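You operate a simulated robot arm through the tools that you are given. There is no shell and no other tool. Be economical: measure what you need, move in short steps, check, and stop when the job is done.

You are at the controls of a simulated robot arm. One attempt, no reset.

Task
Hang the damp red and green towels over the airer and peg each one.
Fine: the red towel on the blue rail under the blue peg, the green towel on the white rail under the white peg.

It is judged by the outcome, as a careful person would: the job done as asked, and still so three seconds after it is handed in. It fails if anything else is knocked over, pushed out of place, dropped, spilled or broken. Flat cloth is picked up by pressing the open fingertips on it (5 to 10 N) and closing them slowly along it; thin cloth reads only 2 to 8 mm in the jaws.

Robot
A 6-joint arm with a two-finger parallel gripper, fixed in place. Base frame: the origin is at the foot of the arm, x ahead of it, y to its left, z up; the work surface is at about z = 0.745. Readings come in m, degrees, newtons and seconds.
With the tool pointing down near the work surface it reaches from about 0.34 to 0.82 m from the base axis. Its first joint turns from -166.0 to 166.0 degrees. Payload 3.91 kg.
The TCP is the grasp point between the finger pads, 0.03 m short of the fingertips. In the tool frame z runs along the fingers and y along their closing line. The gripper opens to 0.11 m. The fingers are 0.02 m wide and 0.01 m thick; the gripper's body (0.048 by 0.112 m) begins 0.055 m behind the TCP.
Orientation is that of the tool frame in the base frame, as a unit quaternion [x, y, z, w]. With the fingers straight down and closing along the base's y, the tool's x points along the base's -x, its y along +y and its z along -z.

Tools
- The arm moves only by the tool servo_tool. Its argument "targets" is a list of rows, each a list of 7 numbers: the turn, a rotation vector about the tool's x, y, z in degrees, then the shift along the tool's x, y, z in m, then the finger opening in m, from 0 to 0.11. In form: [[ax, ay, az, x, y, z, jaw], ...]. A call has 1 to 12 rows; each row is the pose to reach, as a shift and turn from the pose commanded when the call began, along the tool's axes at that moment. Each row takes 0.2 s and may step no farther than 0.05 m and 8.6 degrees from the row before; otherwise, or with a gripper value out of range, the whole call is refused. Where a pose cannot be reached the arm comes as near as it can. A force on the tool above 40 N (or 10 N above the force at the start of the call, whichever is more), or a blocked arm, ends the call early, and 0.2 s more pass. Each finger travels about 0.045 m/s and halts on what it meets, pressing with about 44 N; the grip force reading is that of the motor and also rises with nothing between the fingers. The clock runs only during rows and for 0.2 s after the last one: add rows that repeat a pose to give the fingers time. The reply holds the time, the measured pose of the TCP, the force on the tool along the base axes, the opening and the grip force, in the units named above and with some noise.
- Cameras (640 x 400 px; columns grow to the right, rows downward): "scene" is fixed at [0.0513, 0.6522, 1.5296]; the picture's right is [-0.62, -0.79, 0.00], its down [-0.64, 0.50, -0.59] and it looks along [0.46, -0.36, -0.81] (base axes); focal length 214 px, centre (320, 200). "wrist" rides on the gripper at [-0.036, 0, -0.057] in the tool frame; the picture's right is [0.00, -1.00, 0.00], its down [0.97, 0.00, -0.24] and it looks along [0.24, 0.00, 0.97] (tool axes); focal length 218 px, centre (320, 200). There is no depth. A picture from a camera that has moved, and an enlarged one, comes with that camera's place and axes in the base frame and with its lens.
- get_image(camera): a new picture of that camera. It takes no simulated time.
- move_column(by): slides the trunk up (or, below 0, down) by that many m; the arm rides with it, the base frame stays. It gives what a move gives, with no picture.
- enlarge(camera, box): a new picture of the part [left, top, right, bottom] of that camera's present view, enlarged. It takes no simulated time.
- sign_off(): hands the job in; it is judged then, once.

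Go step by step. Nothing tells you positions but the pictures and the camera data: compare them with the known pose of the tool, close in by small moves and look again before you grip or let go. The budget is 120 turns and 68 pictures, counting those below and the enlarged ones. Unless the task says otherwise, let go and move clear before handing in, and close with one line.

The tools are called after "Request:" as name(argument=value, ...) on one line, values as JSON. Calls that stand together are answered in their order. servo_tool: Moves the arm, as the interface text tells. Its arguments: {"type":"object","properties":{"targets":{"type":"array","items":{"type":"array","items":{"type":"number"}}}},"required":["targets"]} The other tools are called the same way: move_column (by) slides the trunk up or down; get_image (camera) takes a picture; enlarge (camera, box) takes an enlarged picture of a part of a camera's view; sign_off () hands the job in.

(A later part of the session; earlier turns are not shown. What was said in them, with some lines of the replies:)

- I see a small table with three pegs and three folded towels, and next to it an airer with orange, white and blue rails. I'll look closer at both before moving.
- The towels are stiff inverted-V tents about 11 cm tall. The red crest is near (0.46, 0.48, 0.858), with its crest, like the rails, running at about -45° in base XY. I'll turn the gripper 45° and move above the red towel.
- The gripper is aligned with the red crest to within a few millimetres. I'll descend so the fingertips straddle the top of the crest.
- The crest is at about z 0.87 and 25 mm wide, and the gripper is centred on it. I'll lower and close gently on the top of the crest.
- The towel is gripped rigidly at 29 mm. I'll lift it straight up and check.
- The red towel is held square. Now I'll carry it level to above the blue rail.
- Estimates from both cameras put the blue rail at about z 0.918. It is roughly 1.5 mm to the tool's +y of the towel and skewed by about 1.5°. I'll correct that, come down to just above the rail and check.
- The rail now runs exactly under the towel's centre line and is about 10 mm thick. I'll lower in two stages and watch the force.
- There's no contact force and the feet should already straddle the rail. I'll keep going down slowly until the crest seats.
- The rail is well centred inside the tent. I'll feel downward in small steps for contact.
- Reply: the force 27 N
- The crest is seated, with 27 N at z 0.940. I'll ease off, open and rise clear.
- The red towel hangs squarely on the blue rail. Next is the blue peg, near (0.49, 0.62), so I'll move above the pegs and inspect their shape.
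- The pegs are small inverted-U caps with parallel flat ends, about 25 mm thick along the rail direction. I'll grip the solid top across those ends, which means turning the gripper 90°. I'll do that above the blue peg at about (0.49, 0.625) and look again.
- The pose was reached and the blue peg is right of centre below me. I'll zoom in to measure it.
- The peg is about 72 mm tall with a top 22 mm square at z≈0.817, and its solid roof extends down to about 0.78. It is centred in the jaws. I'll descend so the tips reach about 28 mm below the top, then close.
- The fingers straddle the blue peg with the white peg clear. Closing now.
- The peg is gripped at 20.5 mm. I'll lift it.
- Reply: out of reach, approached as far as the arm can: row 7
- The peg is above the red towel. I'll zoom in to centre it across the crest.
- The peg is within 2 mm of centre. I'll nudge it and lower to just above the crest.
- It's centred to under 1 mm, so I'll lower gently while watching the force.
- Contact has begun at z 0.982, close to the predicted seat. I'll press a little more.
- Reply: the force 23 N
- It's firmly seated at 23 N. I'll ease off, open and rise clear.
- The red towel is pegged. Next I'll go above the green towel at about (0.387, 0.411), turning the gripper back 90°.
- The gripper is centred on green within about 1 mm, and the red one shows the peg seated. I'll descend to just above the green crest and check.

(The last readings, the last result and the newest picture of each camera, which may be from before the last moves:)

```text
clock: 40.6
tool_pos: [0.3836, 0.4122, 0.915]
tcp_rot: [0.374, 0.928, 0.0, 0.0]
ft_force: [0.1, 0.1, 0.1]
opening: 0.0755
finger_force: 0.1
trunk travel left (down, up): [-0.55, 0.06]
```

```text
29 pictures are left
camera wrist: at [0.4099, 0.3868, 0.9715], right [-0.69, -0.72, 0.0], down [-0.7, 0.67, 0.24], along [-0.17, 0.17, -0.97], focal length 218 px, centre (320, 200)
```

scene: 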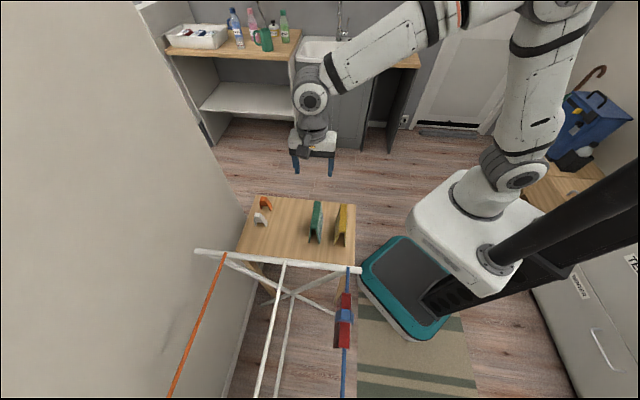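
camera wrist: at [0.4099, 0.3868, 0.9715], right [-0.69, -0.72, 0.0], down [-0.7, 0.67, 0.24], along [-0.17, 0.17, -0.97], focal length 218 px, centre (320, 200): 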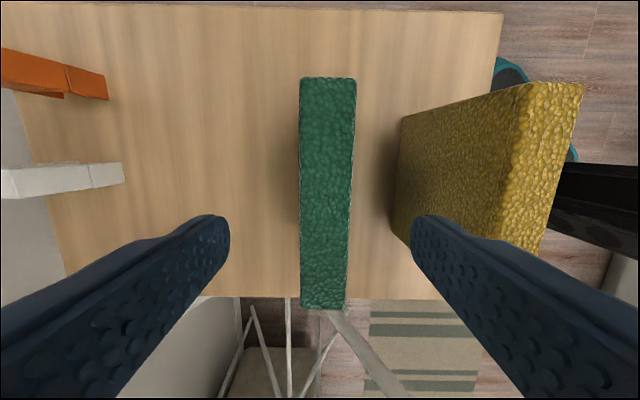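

A small correction is needed: -6 mm along the crest and -3 mm across. Then I'll lower and grip.

Request:
servo_tool(targets=[[0, 0, 0, -0.006, -0.003, 0.01, 0.075], [0, 0, 0, -0.006, -0.003, 0.03, 0.075], [0, 0, 0, -0.006, -0.003, 0.042, 0.075], [0, 0, 0, -0.006, -0.003, 0.042, 0.06], [0, 0, 0, -0.006, -0.003, 0.042, 0.045], [0, 0, 0, -0.006, -0.003, 0.042, 0.035], [0, 0, 0, -0.006, -0.003, 0.042, 0.025], [0, 0, 0, -0.006, -0.003, 0.042, 0.018], [0, 0, 0, -0.006, -0.003, 0.042, 0.018]])

Request:
servo_tool(targets=[[0, 0, 0, 0, 0, -0.02, 0.018], [0, 0, 0, 0, 0, -0.06, 0.018], [0, 0, 0, 0, 0, -0.1, 0.018], [0, 0, 0, 0, 0, -0.14, 0.018], [0, 0, 0, 0, 0, -0.18, 0.018], [0, 0, 0, 0, 0, -0.22, 0.018], [0, 0, 0, 0, 0, -0.24, 0.018], [0, 0, 0, 0, 0, -0.24, 0.018]])

Request:
get_image(camera="scene")

```text
clock: 42.6
tool_pos: [0.3867, 0.4038, 0.8732]
tcp_rot: [0.373, 0.928, 0.0, 0.0]
ft_force: [0.1, 0.9, -0.4]
opening: 0.0284
finger_force: 44.3
trunk travel left (down, up): [-0.55, 0.06]
```

```text
clock: 44.4
tool_pos: [0.388, 0.4043, 1.1141]
tcp_rot: [0.374, 0.928, 0.0, 0.0]
ft_force: [0.2, 0.5, -0.3]
opening: 0.0284
finger_force: 43.3
trunk travel left (down, up): [-0.55, 0.06]
```

```text
28 pictures are left
```

scene: 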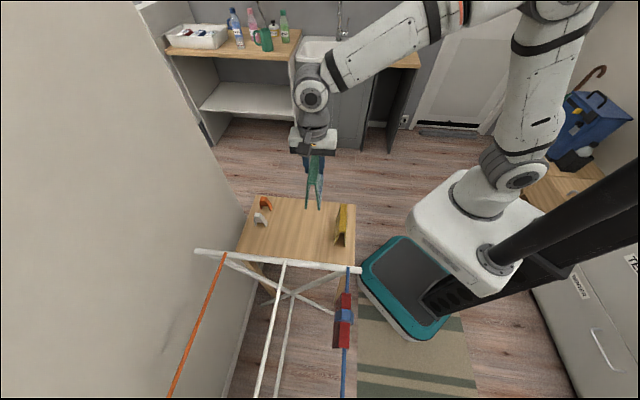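

The green towel is held. I'll carry it above the white rail, near (0.215, 0.671), with the 1.6° yaw correction.

Request:
servo_tool(targets=[[0, 0, 0.8, 0.0387, 0.009, 0, 0.018], [0, 0, 1.6, 0.0774, 0.0179, 0, 0.018], [0, 0, 1.6, 0.1162, 0.0268, 0, 0.018], [0, 0, 1.6, 0.1549, 0.0358, 0, 0.018], [0, 0, 1.6, 0.1936, 0.0448, 0, 0.018], [0, 0, 1.6, 0.2323, 0.0537, 0, 0.018], [0, 0, 1.6, 0.271, 0.0627, 0, 0.018], [0, 0, 1.6, 0.3098, 0.0716, 0, 0.018], [0, 0, 1.6, 0.3098, 0.0716, 0, 0.018], [0, 0, 1.6, 0.3098, 0.0716, 0, 0.018]])

Request:
get_image(camera="wrist")

Request:
get_image(camera="scene")

```text
clock: 46.6
tool_pos: [0.2124, 0.6715, 1.1161]
tcp_rot: [0.388, 0.922, 0.0, 0.001]
ft_force: [0.1, -0.2, -1.1]
opening: 0.0285
finger_force: 43.9
trunk travel left (down, up): [-0.55, 0.06]
```

```text
27 pictures are left
camera wrist: at [0.2386, 0.6457, 1.1722], right [-0.71, -0.7, 0.0], down [-0.68, 0.69, 0.24], along [-0.17, 0.17, -0.97], focal length 218 px, centre (320, 200)
```

wrist: 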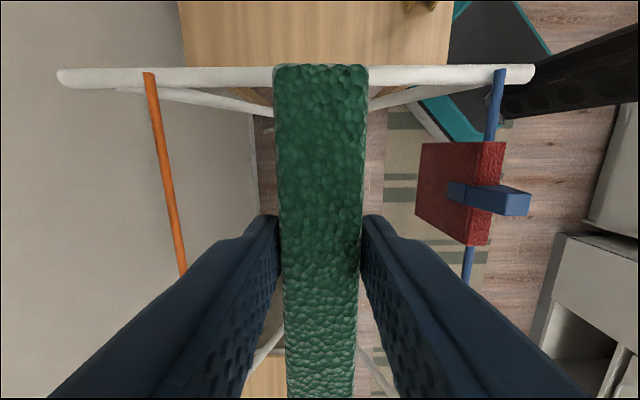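

```text
26 pictures are left
```

scene: 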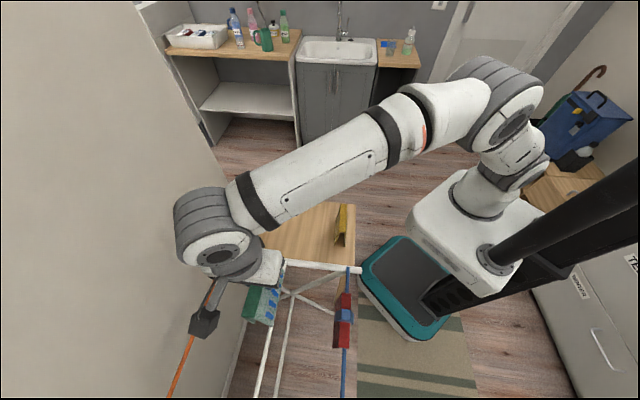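

The end bar suggests the white rail is about 3 mm to the right of the tool. I'll shift, lower to just above the rail, and check in both cameras.

Request:
servo_tool(targets=[[0, 0, 0, 0, -0.003, 0.02, 0.018], [0, 0, 0, 0, -0.003, 0.04, 0.018], [0, 0, 0, 0, -0.003, 0.04, 0.018]])

Request:
enlarge(camera="wrist", box=[220, 0, 420, 125])

Request:
enlarge(camera="scene", box=[200, 260, 340, 400])

```text
clock: 47.4
tool_pos: [0.2124, 0.6703, 1.0754]
tcp_rot: [0.387, 0.922, -0.001, -0.001]
ft_force: [-0.3, -0.2, -0.5]
opening: 0.0283
finger_force: 43.7
trunk travel left (down, up): [-0.55, 0.06]
```

```text
3.20 times, centred on (320, 62) of wrist
camera zoom: at [0.2379, 0.6436, 1.1316], right [-0.71, -0.7, 0.0], down [-0.68, 0.69, 0.24], along [-0.17, 0.17, -0.97], focal length 698 px, centre (320, 640)
```

zoom: 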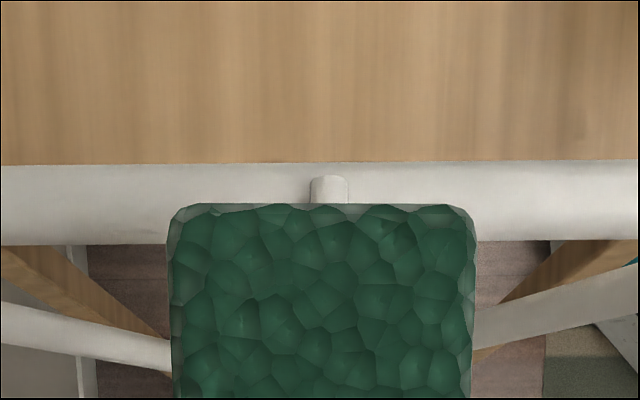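

```text
2.86 times, centred on (270, 330) of scene
camera zoom: at [0.0513, 0.6522, 1.5296], right [-0.62, -0.79, 0.0], down [-0.64, 0.5, -0.59], along [0.46, -0.36, -0.81], focal length 613 px, centre (463, -171)
```

zoom: 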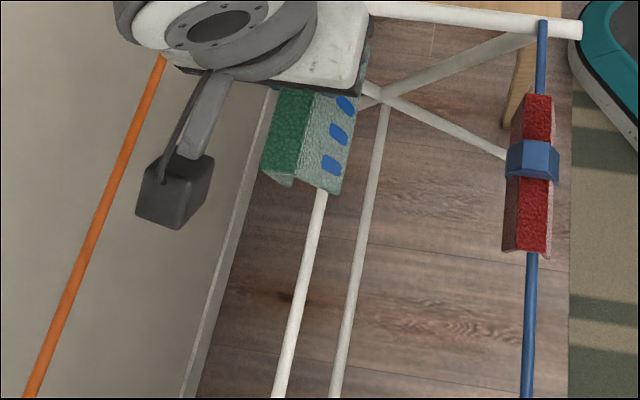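

Both cameras put the rail 2.5 mm to tool -y and parallel. I'll shift by that and lower in stages.

Request:
servo_tool(targets=[[0, 0, 0, 0, -0.0025, 0.005, 0.018], [0, 0, 0, 0, -0.0025, 0.025, 0.018], [0, 0, 0, 0, -0.0025, 0.045, 0.018], [0, 0, 0, 0, -0.0025, 0.045, 0.018]])

Request:
enlarge(camera="scene", box=[230, 270, 310, 330])

Request:
enlarge(camera="wrist", box=[220, 0, 420, 125])

```text
clock: 48.4
tool_pos: [0.2101, 0.6705, 1.0293]
tcp_rot: [0.387, 0.922, 0.0, -0.001]
ft_force: [-1.2, -0.2, 0.0]
opening: 0.0285
finger_force: 43.8
trunk travel left (down, up): [-0.55, 0.06]
```

```text
6.67 times, centred on (270, 300) of scene
camera zoom: at [0.0513, 0.6522, 1.5296], right [-0.62, -0.79, 0.0], down [-0.64, 0.5, -0.59], along [0.46, -0.36, -0.81], focal length 1430 px, centre (653, -467)
```

zoom: 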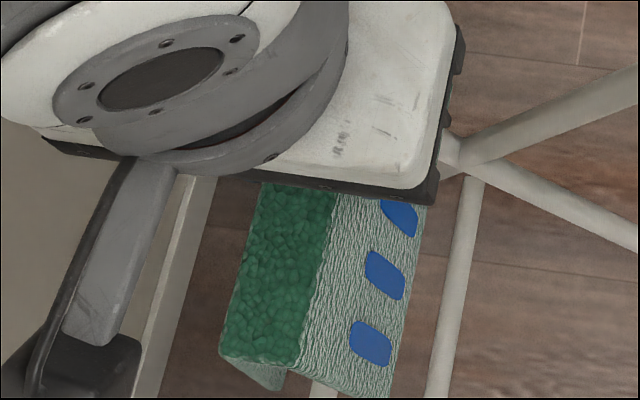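

```text
3.20 times, centred on (320, 62) of wrist
camera zoom: at [0.236, 0.6442, 1.0855], right [-0.71, -0.7, 0.0], down [-0.68, 0.69, 0.24], along [-0.17, 0.17, -0.97], focal length 698 px, centre (320, 640)
```

zoom: 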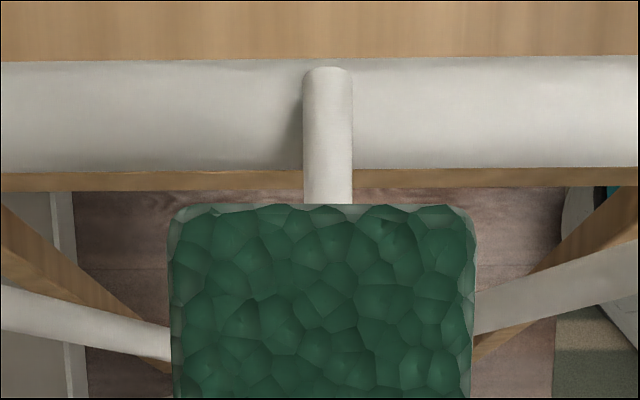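

The rail is between the legs. Continuing down to seat the towel.

Request:
servo_tool(targets=[[0, 0, 0, 0, -0.001, 0.02, 0.018], [0, 0, 0, 0, -0.001, 0.04, 0.018], [0, 0, 0, 0, -0.001, 0.06, 0.018], [0, 0, 0, 0, -0.001, 0.075, 0.018], [0, 0, 0, 0, -0.001, 0.083, 0.018], [0, 0, 0, 0, -0.001, 0.083, 0.018]])

Request:
servo_tool(targets=[[0, 0, 0, 0, 0, 0.002, 0.018], [0, 0, 0, 0, 0, 0.004, 0.018], [0, 0, 0, 0, 0, 0.004, 0.018]])

```text
clock: 49.8
tool_pos: [0.2087, 0.6679, 0.9465]
tcp_rot: [0.387, 0.922, -0.001, 0.0]
ft_force: [-0.4, -0.4, -1.1]
opening: 0.0285
finger_force: 43.4
trunk travel left (down, up): [-0.55, 0.06]
```

```text
clock: 50.6
tool_pos: [0.209, 0.6684, 0.943]
tcp_rot: [0.387, 0.922, 0.001, 0.0]
ft_force: [0.6, 0.3, 0.0]
opening: 0.0281
finger_force: 44.4
trunk travel left (down, up): [-0.55, 0.06]
```

Request:
servo_tool(targets=[[0, 0, 0, 0, 0, 0.0015, 0.018], [0, 0, 0, 0, 0, 0.003, 0.018], [0, 0, 0, 0, 0, 0.003, 0.018]])

```text
clock: 51.4
tool_pos: [0.2076, 0.6678, 0.9423]
tcp_rot: [0.386, 0.922, 0.003, -0.001]
ft_force: [3.0, 4.6, 22.1]
opening: 0.0285
finger_force: 43.4
trunk travel left (down, up): [-0.55, 0.06]
```

The green towel is seated with 22 N at z 0.942. I'll ease off, release and rise.

Request:
servo_tool(targets=[[0, 0, 0, 0, 0, -0.0015, 0.018], [0, 0, 0, 0, 0, -0.0015, 0.03], [0, 0, 0, 0, 0, -0.0015, 0.045], [0, 0, 0, 0, 0, -0.0015, 0.06], [0, 0, 0, 0, 0, -0.0015, 0.07], [0, 0, 0, 0, 0, -0.0015, 0.07], [0, 0, 0, 0, 0, -0.03, 0.07], [0, 0, 0, 0, 0, -0.07, 0.07], [0, 0, 0, 0, 0, -0.115, 0.07], [0, 0, 0, 0, 0, -0.16, 0.07], [0, 0, 0, 0, 0, -0.16, 0.07]])

Request:
get_image(camera="wrist")

```text
clock: 53.8
tool_pos: [0.2094, 0.6651, 1.1003]
tcp_rot: [0.387, 0.922, 0.0, 0.0]
ft_force: [0.7, -0.5, -0.5]
opening: 0.07
finger_force: 0.0
trunk travel left (down, up): [-0.55, 0.06]
```

```text
21 pictures are left
camera wrist: at [0.2346, 0.6388, 1.1566], right [-0.71, -0.7, 0.0], down [-0.68, 0.69, 0.24], along [-0.17, 0.17, -0.97], focal length 218 px, centre (320, 200)
```

wrist: 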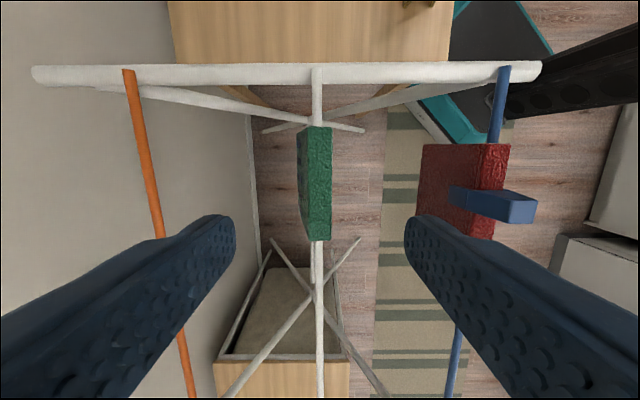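

The green towel hangs on the white rail. Next is the white peg, estimated at (0.547, 0.567), so I'll move above it while turning 90°.

Request:
servo_tool(targets=[[0, 0, -8.2, -0.0279, 0.0157, 0, 0.06], [0, 0, -16.4, -0.0558, 0.0314, 0, 0.06], [0, 0, -24.6, -0.0836, 0.0471, 0, 0.06], [0, 0, -32.8, -0.1115, 0.0628, 0, 0.06], [0, 0, -41, -0.1394, 0.0785, 0, 0.06], [0, 0, -49.2, -0.1673, 0.0942, 0, 0.06], [0, 0, -57.4, -0.1951, 0.1099, 0.01, 0.06], [0, 0, -65.6, -0.223, 0.1256, 0.02, 0.06], [0, 0, -73.8, -0.2509, 0.1413, 0.03, 0.06], [0, 0, -82, -0.2788, 0.157, 0.05, 0.06], [0, 0, -90, -0.3066, 0.1727, 0.08, 0.06], [0, 0, -90, -0.3066, 0.1727, 0.1, 0.06]])

Request:
enlarge(camera="wrist", box=[240, 120, 400, 220])

Request:
get_image(camera="scene")

```text
clock: 56.4
tool_pos: [0.5482, 0.5682, 0.9983]
tcp_rot: [-0.379, 0.925, 0.0, 0.0]
ft_force: [0.1, 0.2, -0.2]
opening: 0.0599
finger_force: 0.1
trunk travel left (down, up): [-0.55, 0.06]
```

```text
4.00 times, centred on (320, 170) of wrist
camera zoom: at [0.5737, 0.5934, 1.055], right [0.7, -0.71, 0.0], down [-0.69, -0.68, 0.24], along [-0.17, -0.17, -0.97], focal length 873 px, centre (320, 320)
```

zoom: 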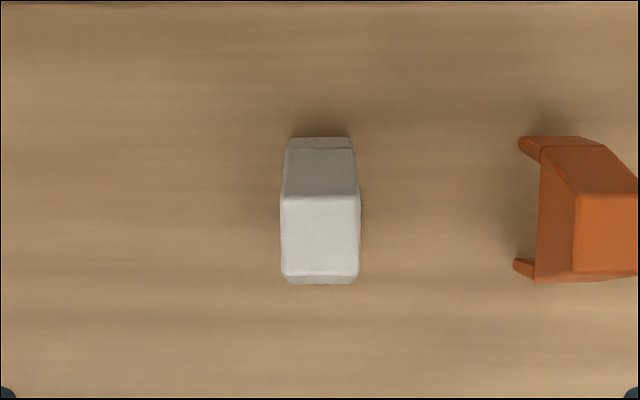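

```text
19 pictures are left
```

scene: 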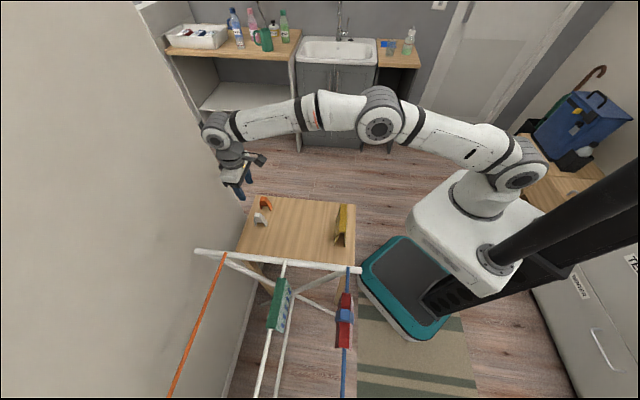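

The peg is centred. I'll descend the same 0.178 m as for the blue peg, then check.

Request:
servo_tool(targets=[[0, 0, 0, -0.0007, 0, 0.045, 0.05], [0, 0, 0, -0.0007, 0, 0.09, 0.05], [0, 0, 0, -0.0007, 0, 0.135, 0.05], [0, 0, 0, -0.0007, 0, 0.165, 0.05], [0, 0, 0, -0.0007, 0, 0.179, 0.05], [0, 0, 0, -0.0007, 0, 0.179, 0.05]])

Request:
get_image(camera="wrist")

```text
clock: 57.8
tool_pos: [0.5465, 0.5708, 0.8194]
tcp_rot: [-0.379, 0.925, 0.0, 0.0]
ft_force: [-0.2, -0.5, 0.0]
opening: 0.05
finger_force: 0.1
trunk travel left (down, up): [-0.55, 0.06]
```

```text
18 pictures are left
camera wrist: at [0.5732, 0.5959, 0.8759], right [0.7, -0.71, 0.0], down [-0.69, -0.68, 0.24], along [-0.17, -0.17, -0.97], focal length 218 px, centre (320, 200)
```

wrist: 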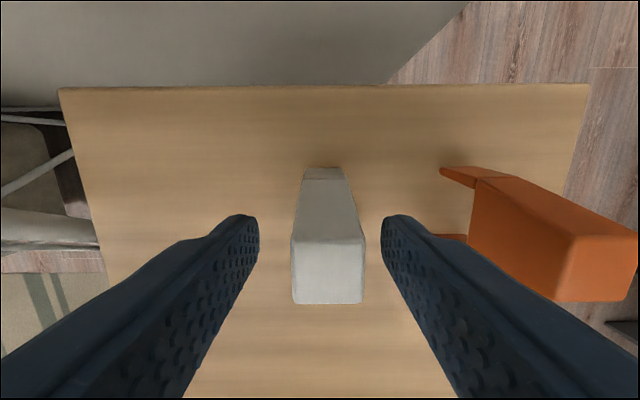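

The peg is 2 mm to the right, so I'll adjust, close and lift.

Request:
servo_tool(targets=[[0, 0, 0, 0.001, -0.0023, 0, 0.05], [0, 0, 0, 0.001, -0.0023, 0, 0.04], [0, 0, 0, 0.001, -0.0023, 0, 0.03], [0, 0, 0, 0.001, -0.0023, 0, 0.022], [0, 0, 0, 0.001, -0.0023, 0, 0.015], [0, 0, 0, 0.001, -0.0023, 0, 0.012], [0, 0, 0, 0.001, -0.0023, 0, 0.012]])

Request:
servo_tool(targets=[[0, 0, 0, 0, 0, -0.02, 0.012], [0, 0, 0, 0, 0, -0.06, 0.012], [0, 0, 0, 0, 0, -0.1, 0.012], [0, 0, 0, 0, 0, -0.145, 0.012], [0, 0, 0, 0, 0, -0.19, 0.012], [0, 0, 0, 0, 0, -0.23, 0.012], [0, 0, 0, 0, 0, -0.24, 0.012], [0, 0, 0, 0, 0, -0.24, 0.012]])

Request:
get_image(camera="wrist")

```text
clock: 59.4
tool_pos: [0.5475, 0.5685, 0.8204]
tcp_rot: [-0.379, 0.926, -0.001, 0.0]
ft_force: [0.6, -0.5, 0.1]
opening: 0.0206
finger_force: 43.8
trunk travel left (down, up): [-0.55, 0.06]
```

```text
clock: 61.2
tool_pos: [0.5488, 0.5635, 1.0587]
tcp_rot: [-0.378, 0.926, 0.0, -0.001]
ft_force: [-0.4, 0.3, -0.2]
opening: 0.0208
finger_force: 43.8
trunk travel left (down, up): [-0.55, 0.06]
```

```text
17 pictures are left
camera wrist: at [0.5757, 0.5885, 1.1156], right [0.7, -0.71, 0.0], down [-0.69, -0.68, 0.24], along [-0.17, -0.17, -0.97], focal length 218 px, centre (320, 200)
```

wrist: 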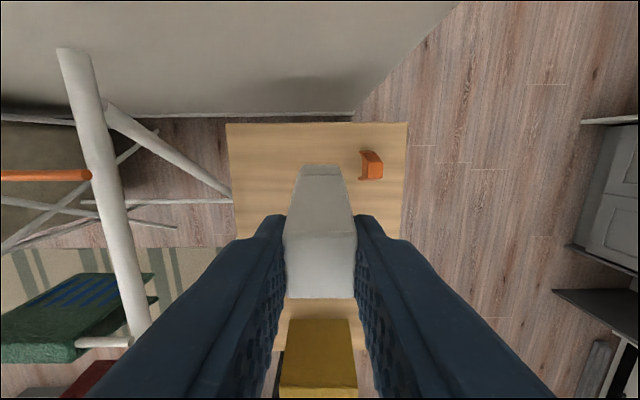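

The white peg is held. I'll carry it above the green towel.

Request:
servo_tool(targets=[[0, 0, 0, 0.0213, 0.0393, -0.005, 0.012], [0, 0, 0, 0.0426, 0.0787, -0.01, 0.012], [0, 0, 0, 0.0639, 0.118, -0.01, 0.012], [0, 0, 0, 0.0852, 0.1573, -0.01, 0.012], [0, 0, 0, 0.1064, 0.1967, -0.01, 0.012], [0, 0, 0, 0.1277, 0.236, -0.01, 0.012], [0, 0, 0, 0.149, 0.2754, -0.01, 0.012], [0, 0, 0, 0.1703, 0.3147, -0.005, 0.012], [0, 0, 0, 0.1703, 0.3147, -0.005, 0.012], [0, 0, 0, 0.1703, 0.3147, -0.005, 0.012]])

Request:
enlarge(camera="wrist", box=[200, 120, 440, 270])

Request:
enlarge(camera="scene", box=[200, 250, 360, 400])

```text
clock: 63.4
tool_pos: [0.2054, 0.6754, 1.0621]
tcp_rot: [-0.378, 0.926, 0.001, 0.0]
ft_force: [0.0, 0.0, -0.5]
opening: 0.0206
finger_force: 43.9
trunk travel left (down, up): [-0.55, 0.06]
```

```text
2.67 times, centred on (320, 195) of wrist
camera zoom: at [0.2314, 0.7003, 1.1185], right [0.7, -0.71, 0.0], down [-0.69, -0.68, 0.24], along [-0.17, -0.17, -0.97], focal length 582 px, centre (320, 213)
```

zoom: 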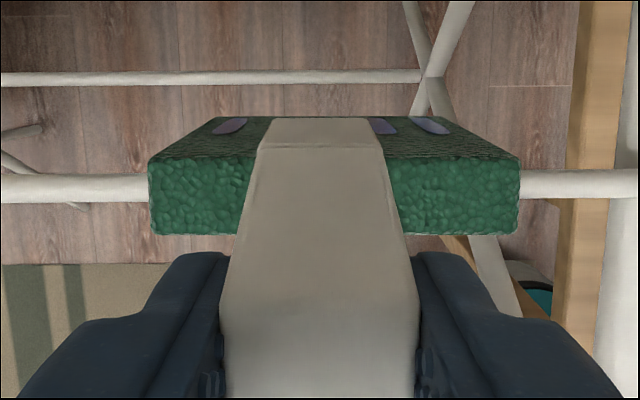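

```text
2.67 times, centred on (280, 325) of scene
camera zoom: at [0.0513, 0.6522, 1.5296], right [-0.62, -0.79, 0.0], down [-0.64, 0.5, -0.59], along [0.46, -0.36, -0.81], focal length 572 px, centre (427, -133)
```

zoom: 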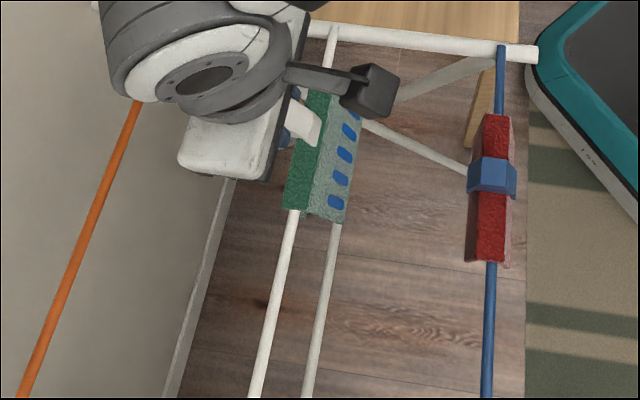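

I need about 3.5 mm across and 4 mm along. I'll shift and lower to just above the crest.

Request:
servo_tool(targets=[[0, 0, 0, 0.0035, -0.004, 0.015, 0.012], [0, 0, 0, 0.0035, -0.004, 0.033, 0.012], [0, 0, 0, 0.0035, -0.004, 0.033, 0.012]])

Request:
enlarge(camera="wrist", box=[200, 120, 440, 270])

```text
clock: 64.2
tool_pos: [0.2056, 0.6683, 1.0295]
tcp_rot: [-0.378, 0.926, 0.0, 0.0]
ft_force: [-0.6, -0.2, -0.4]
opening: 0.0206
finger_force: 43.8
trunk travel left (down, up): [-0.55, 0.06]
```

```text
2.67 times, centred on (320, 195) of wrist
camera zoom: at [0.2317, 0.6931, 1.0856], right [0.7, -0.71, 0.0], down [-0.69, -0.68, 0.24], along [-0.17, -0.17, -0.97], focal length 582 px, centre (320, 213)
```

zoom: 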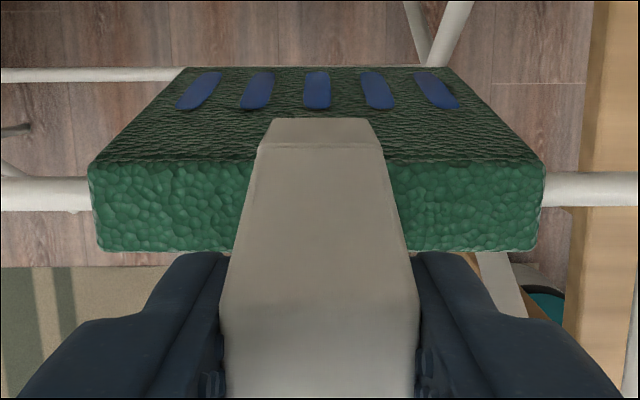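

It's centred within 1 mm. I'll lower gently onto the crest.

Request:
servo_tool(targets=[[0, 0, 0, -0.0005, 0, 0.01, 0.012], [0, 0, 0, -0.0005, 0, 0.018, 0.012], [0, 0, 0, -0.0005, 0, 0.025, 0.012], [0, 0, 0, -0.0005, 0, 0.025, 0.012]])

Request:
servo_tool(targets=[[0, 0, 0, 0, 0, 0.006, 0.012], [0, 0, 0, 0, 0, 0.012, 0.012], [0, 0, 0, 0, 0, 0.016, 0.012], [0, 0, 0, 0, 0, 0.016, 0.012]])

```text
clock: 65.2
tool_pos: [0.2064, 0.6672, 1.0066]
tcp_rot: [-0.379, 0.925, 0.0, 0.001]
ft_force: [-0.2, 0.6, -0.2]
opening: 0.0208
finger_force: 43.9
trunk travel left (down, up): [-0.55, 0.06]
```

```text
clock: 66.2
tool_pos: [0.2056, 0.6673, 0.9901]
tcp_rot: [-0.379, 0.925, 0.0, 0.0]
ft_force: [0.0, 0.2, -0.9]
opening: 0.0208
finger_force: 44.3
trunk travel left (down, up): [-0.55, 0.06]
```

Request:
servo_tool(targets=[[0, 0, 0, 0, 0, 0.003, 0.012], [0, 0, 0, 0, 0, 0.006, 0.012], [0, 0, 0, 0, 0, 0.006, 0.012]])

Request:
servo_tool(targets=[[0, 0, 0, 0, 0, 0.001, 0.012], [0, 0, 0, 0, 0, 0.003, 0.012], [0, 0, 0, 0, 0, 0.003, 0.012]])

Request:
enlarge(camera="wrist", box=[200, 120, 440, 270])

```text
clock: 67.0
tool_pos: [0.2055, 0.6661, 0.9837]
tcp_rot: [-0.379, 0.925, -0.001, 0.0]
ft_force: [-0.1, -0.3, 0.0]
opening: 0.021
finger_force: 43.8
trunk travel left (down, up): [-0.55, 0.06]
```

```text
clock: 67.8
tool_pos: [0.2049, 0.6662, 0.9811]
tcp_rot: [-0.379, 0.925, 0.0, 0.0]
ft_force: [0.3, -0.1, 0.2]
opening: 0.0204
finger_force: 44.0
trunk travel left (down, up): [-0.55, 0.06]
```

```text
2.67 times, centred on (320, 195) of wrist
camera zoom: at [0.2319, 0.6919, 1.0377], right [0.7, -0.71, 0.0], down [-0.69, -0.68, 0.24], along [-0.17, -0.17, -0.97], focal length 582 px, centre (320, 213)
```

zoom: 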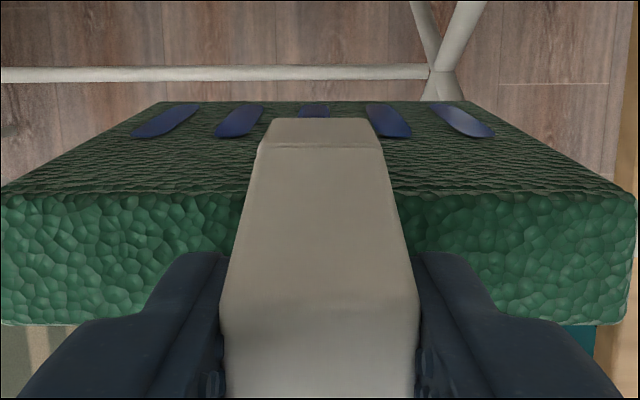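

Going down smoothly with no side force. A few more millimetres to feel the seat.

Request:
servo_tool(targets=[[0, 0, 0, 0, 0, 0.001, 0.012], [0, 0, 0, 0, 0, 0.002, 0.012], [0, 0, 0, 0, 0, 0.002, 0.012]])

Request:
servo_tool(targets=[[0, 0, 0, 0, 0, 0.001, 0.012], [0, 0, 0, 0, 0, 0.0015, 0.012], [0, 0, 0, 0, 0, 0.0015, 0.012]])

```text
clock: 68.6
tool_pos: [0.2051, 0.6675, 0.9805]
tcp_rot: [-0.378, 0.926, 0.001, 0.0]
ft_force: [-0.8, 1.6, 10.0]
opening: 0.021
finger_force: 43.4
trunk travel left (down, up): [-0.55, 0.06]
```

```text
clock: 69.4
tool_pos: [0.2055, 0.666, 0.9791]
tcp_rot: [-0.379, 0.926, 0.002, 0.001]
ft_force: [0.8, 4.0, 26.4]
opening: 0.0207
finger_force: 43.6
trunk travel left (down, up): [-0.55, 0.06]
```

It's seated with 26 N, like the blue one. I'll ease off, release and rise.

Request:
servo_tool(targets=[[0, 0, 0, 0, 0, -0.0012, 0.012], [0, 0, 0, 0, 0, -0.0012, 0.025], [0, 0, 0, 0, 0, -0.0012, 0.035], [0, 0, 0, 0, 0, -0.0012, 0.045], [0, 0, 0, 0, 0, -0.0012, 0.05], [0, 0, 0, 0, 0, -0.0012, 0.05], [0, 0, 0, 0, 0, -0.02, 0.05], [0, 0, 0, 0, 0, -0.05, 0.05], [0, 0, 0, 0, 0, -0.09, 0.05], [0, 0, 0, 0, 0, -0.13, 0.05], [0, 0, 0, 0, 0, -0.13, 0.05]])

Request:
servo_tool(targets=[[0, 0, 0, -0.04, -0.02, 0, 0.05], [0, 0, 0, -0.075, -0.05, 0, 0.05], [0, 0, 0, -0.1, -0.09, 0, 0.05], [0, 0, 0, -0.11, -0.135, 0, 0.05], [0, 0, 0, -0.11, -0.18, 0, 0.05], [0, 0, 0, -0.11, -0.22, 0, 0.05], [0, 0, 0, -0.11, -0.22, 0, 0.05]])

Request:
enlarge(camera="scene", box=[200, 190, 400, 400])

Request:
get_image(camera="scene")

```text
clock: 71.8
tool_pos: [0.2052, 0.6673, 1.1088]
tcp_rot: [-0.378, 0.926, 0.0, 0.0]
ft_force: [-0.1, 0.5, -0.4]
opening: 0.0503
finger_force: 0.1
trunk travel left (down, up): [-0.55, 0.06]
```

```text
clock: 73.4
tool_pos: [0.4383, 0.5883, 1.107]
tcp_rot: [-0.378, 0.926, 0.0, 0.0]
ft_force: [-0.4, -0.1, 0.5]
opening: 0.0501
finger_force: 0.1
trunk travel left (down, up): [-0.55, 0.06]
```

```text
1.90 times, centred on (300, 295) of scene
camera zoom: at [0.0513, 0.6522, 1.5296], right [-0.62, -0.79, 0.0], down [-0.64, 0.5, -0.59], along [0.46, -0.36, -0.81], focal length 408 px, centre (358, 19)
```

zoom: 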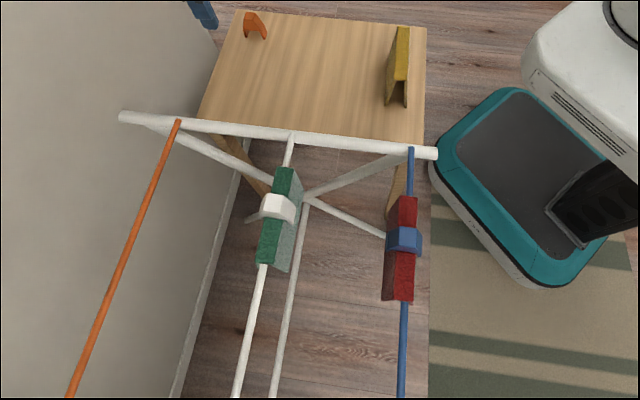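

```text
11 pictures are left
```

scene: 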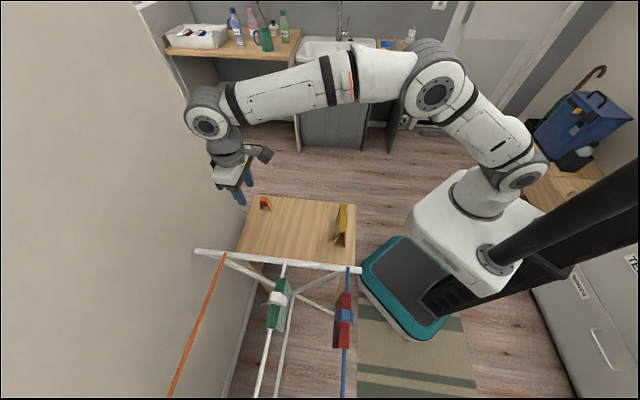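

Red is on the blue rail under the blue peg, and green is on the white rail under the white peg. The orange peg and yellow towel haven't moved and the gripper is clear, so I'm handing in.

Request:
sign_off()

```text
The job is handed in.
```

The job is handed in: the red towel is on the blue rail under the blue peg, and the green towel is on the white rail under the white peg.
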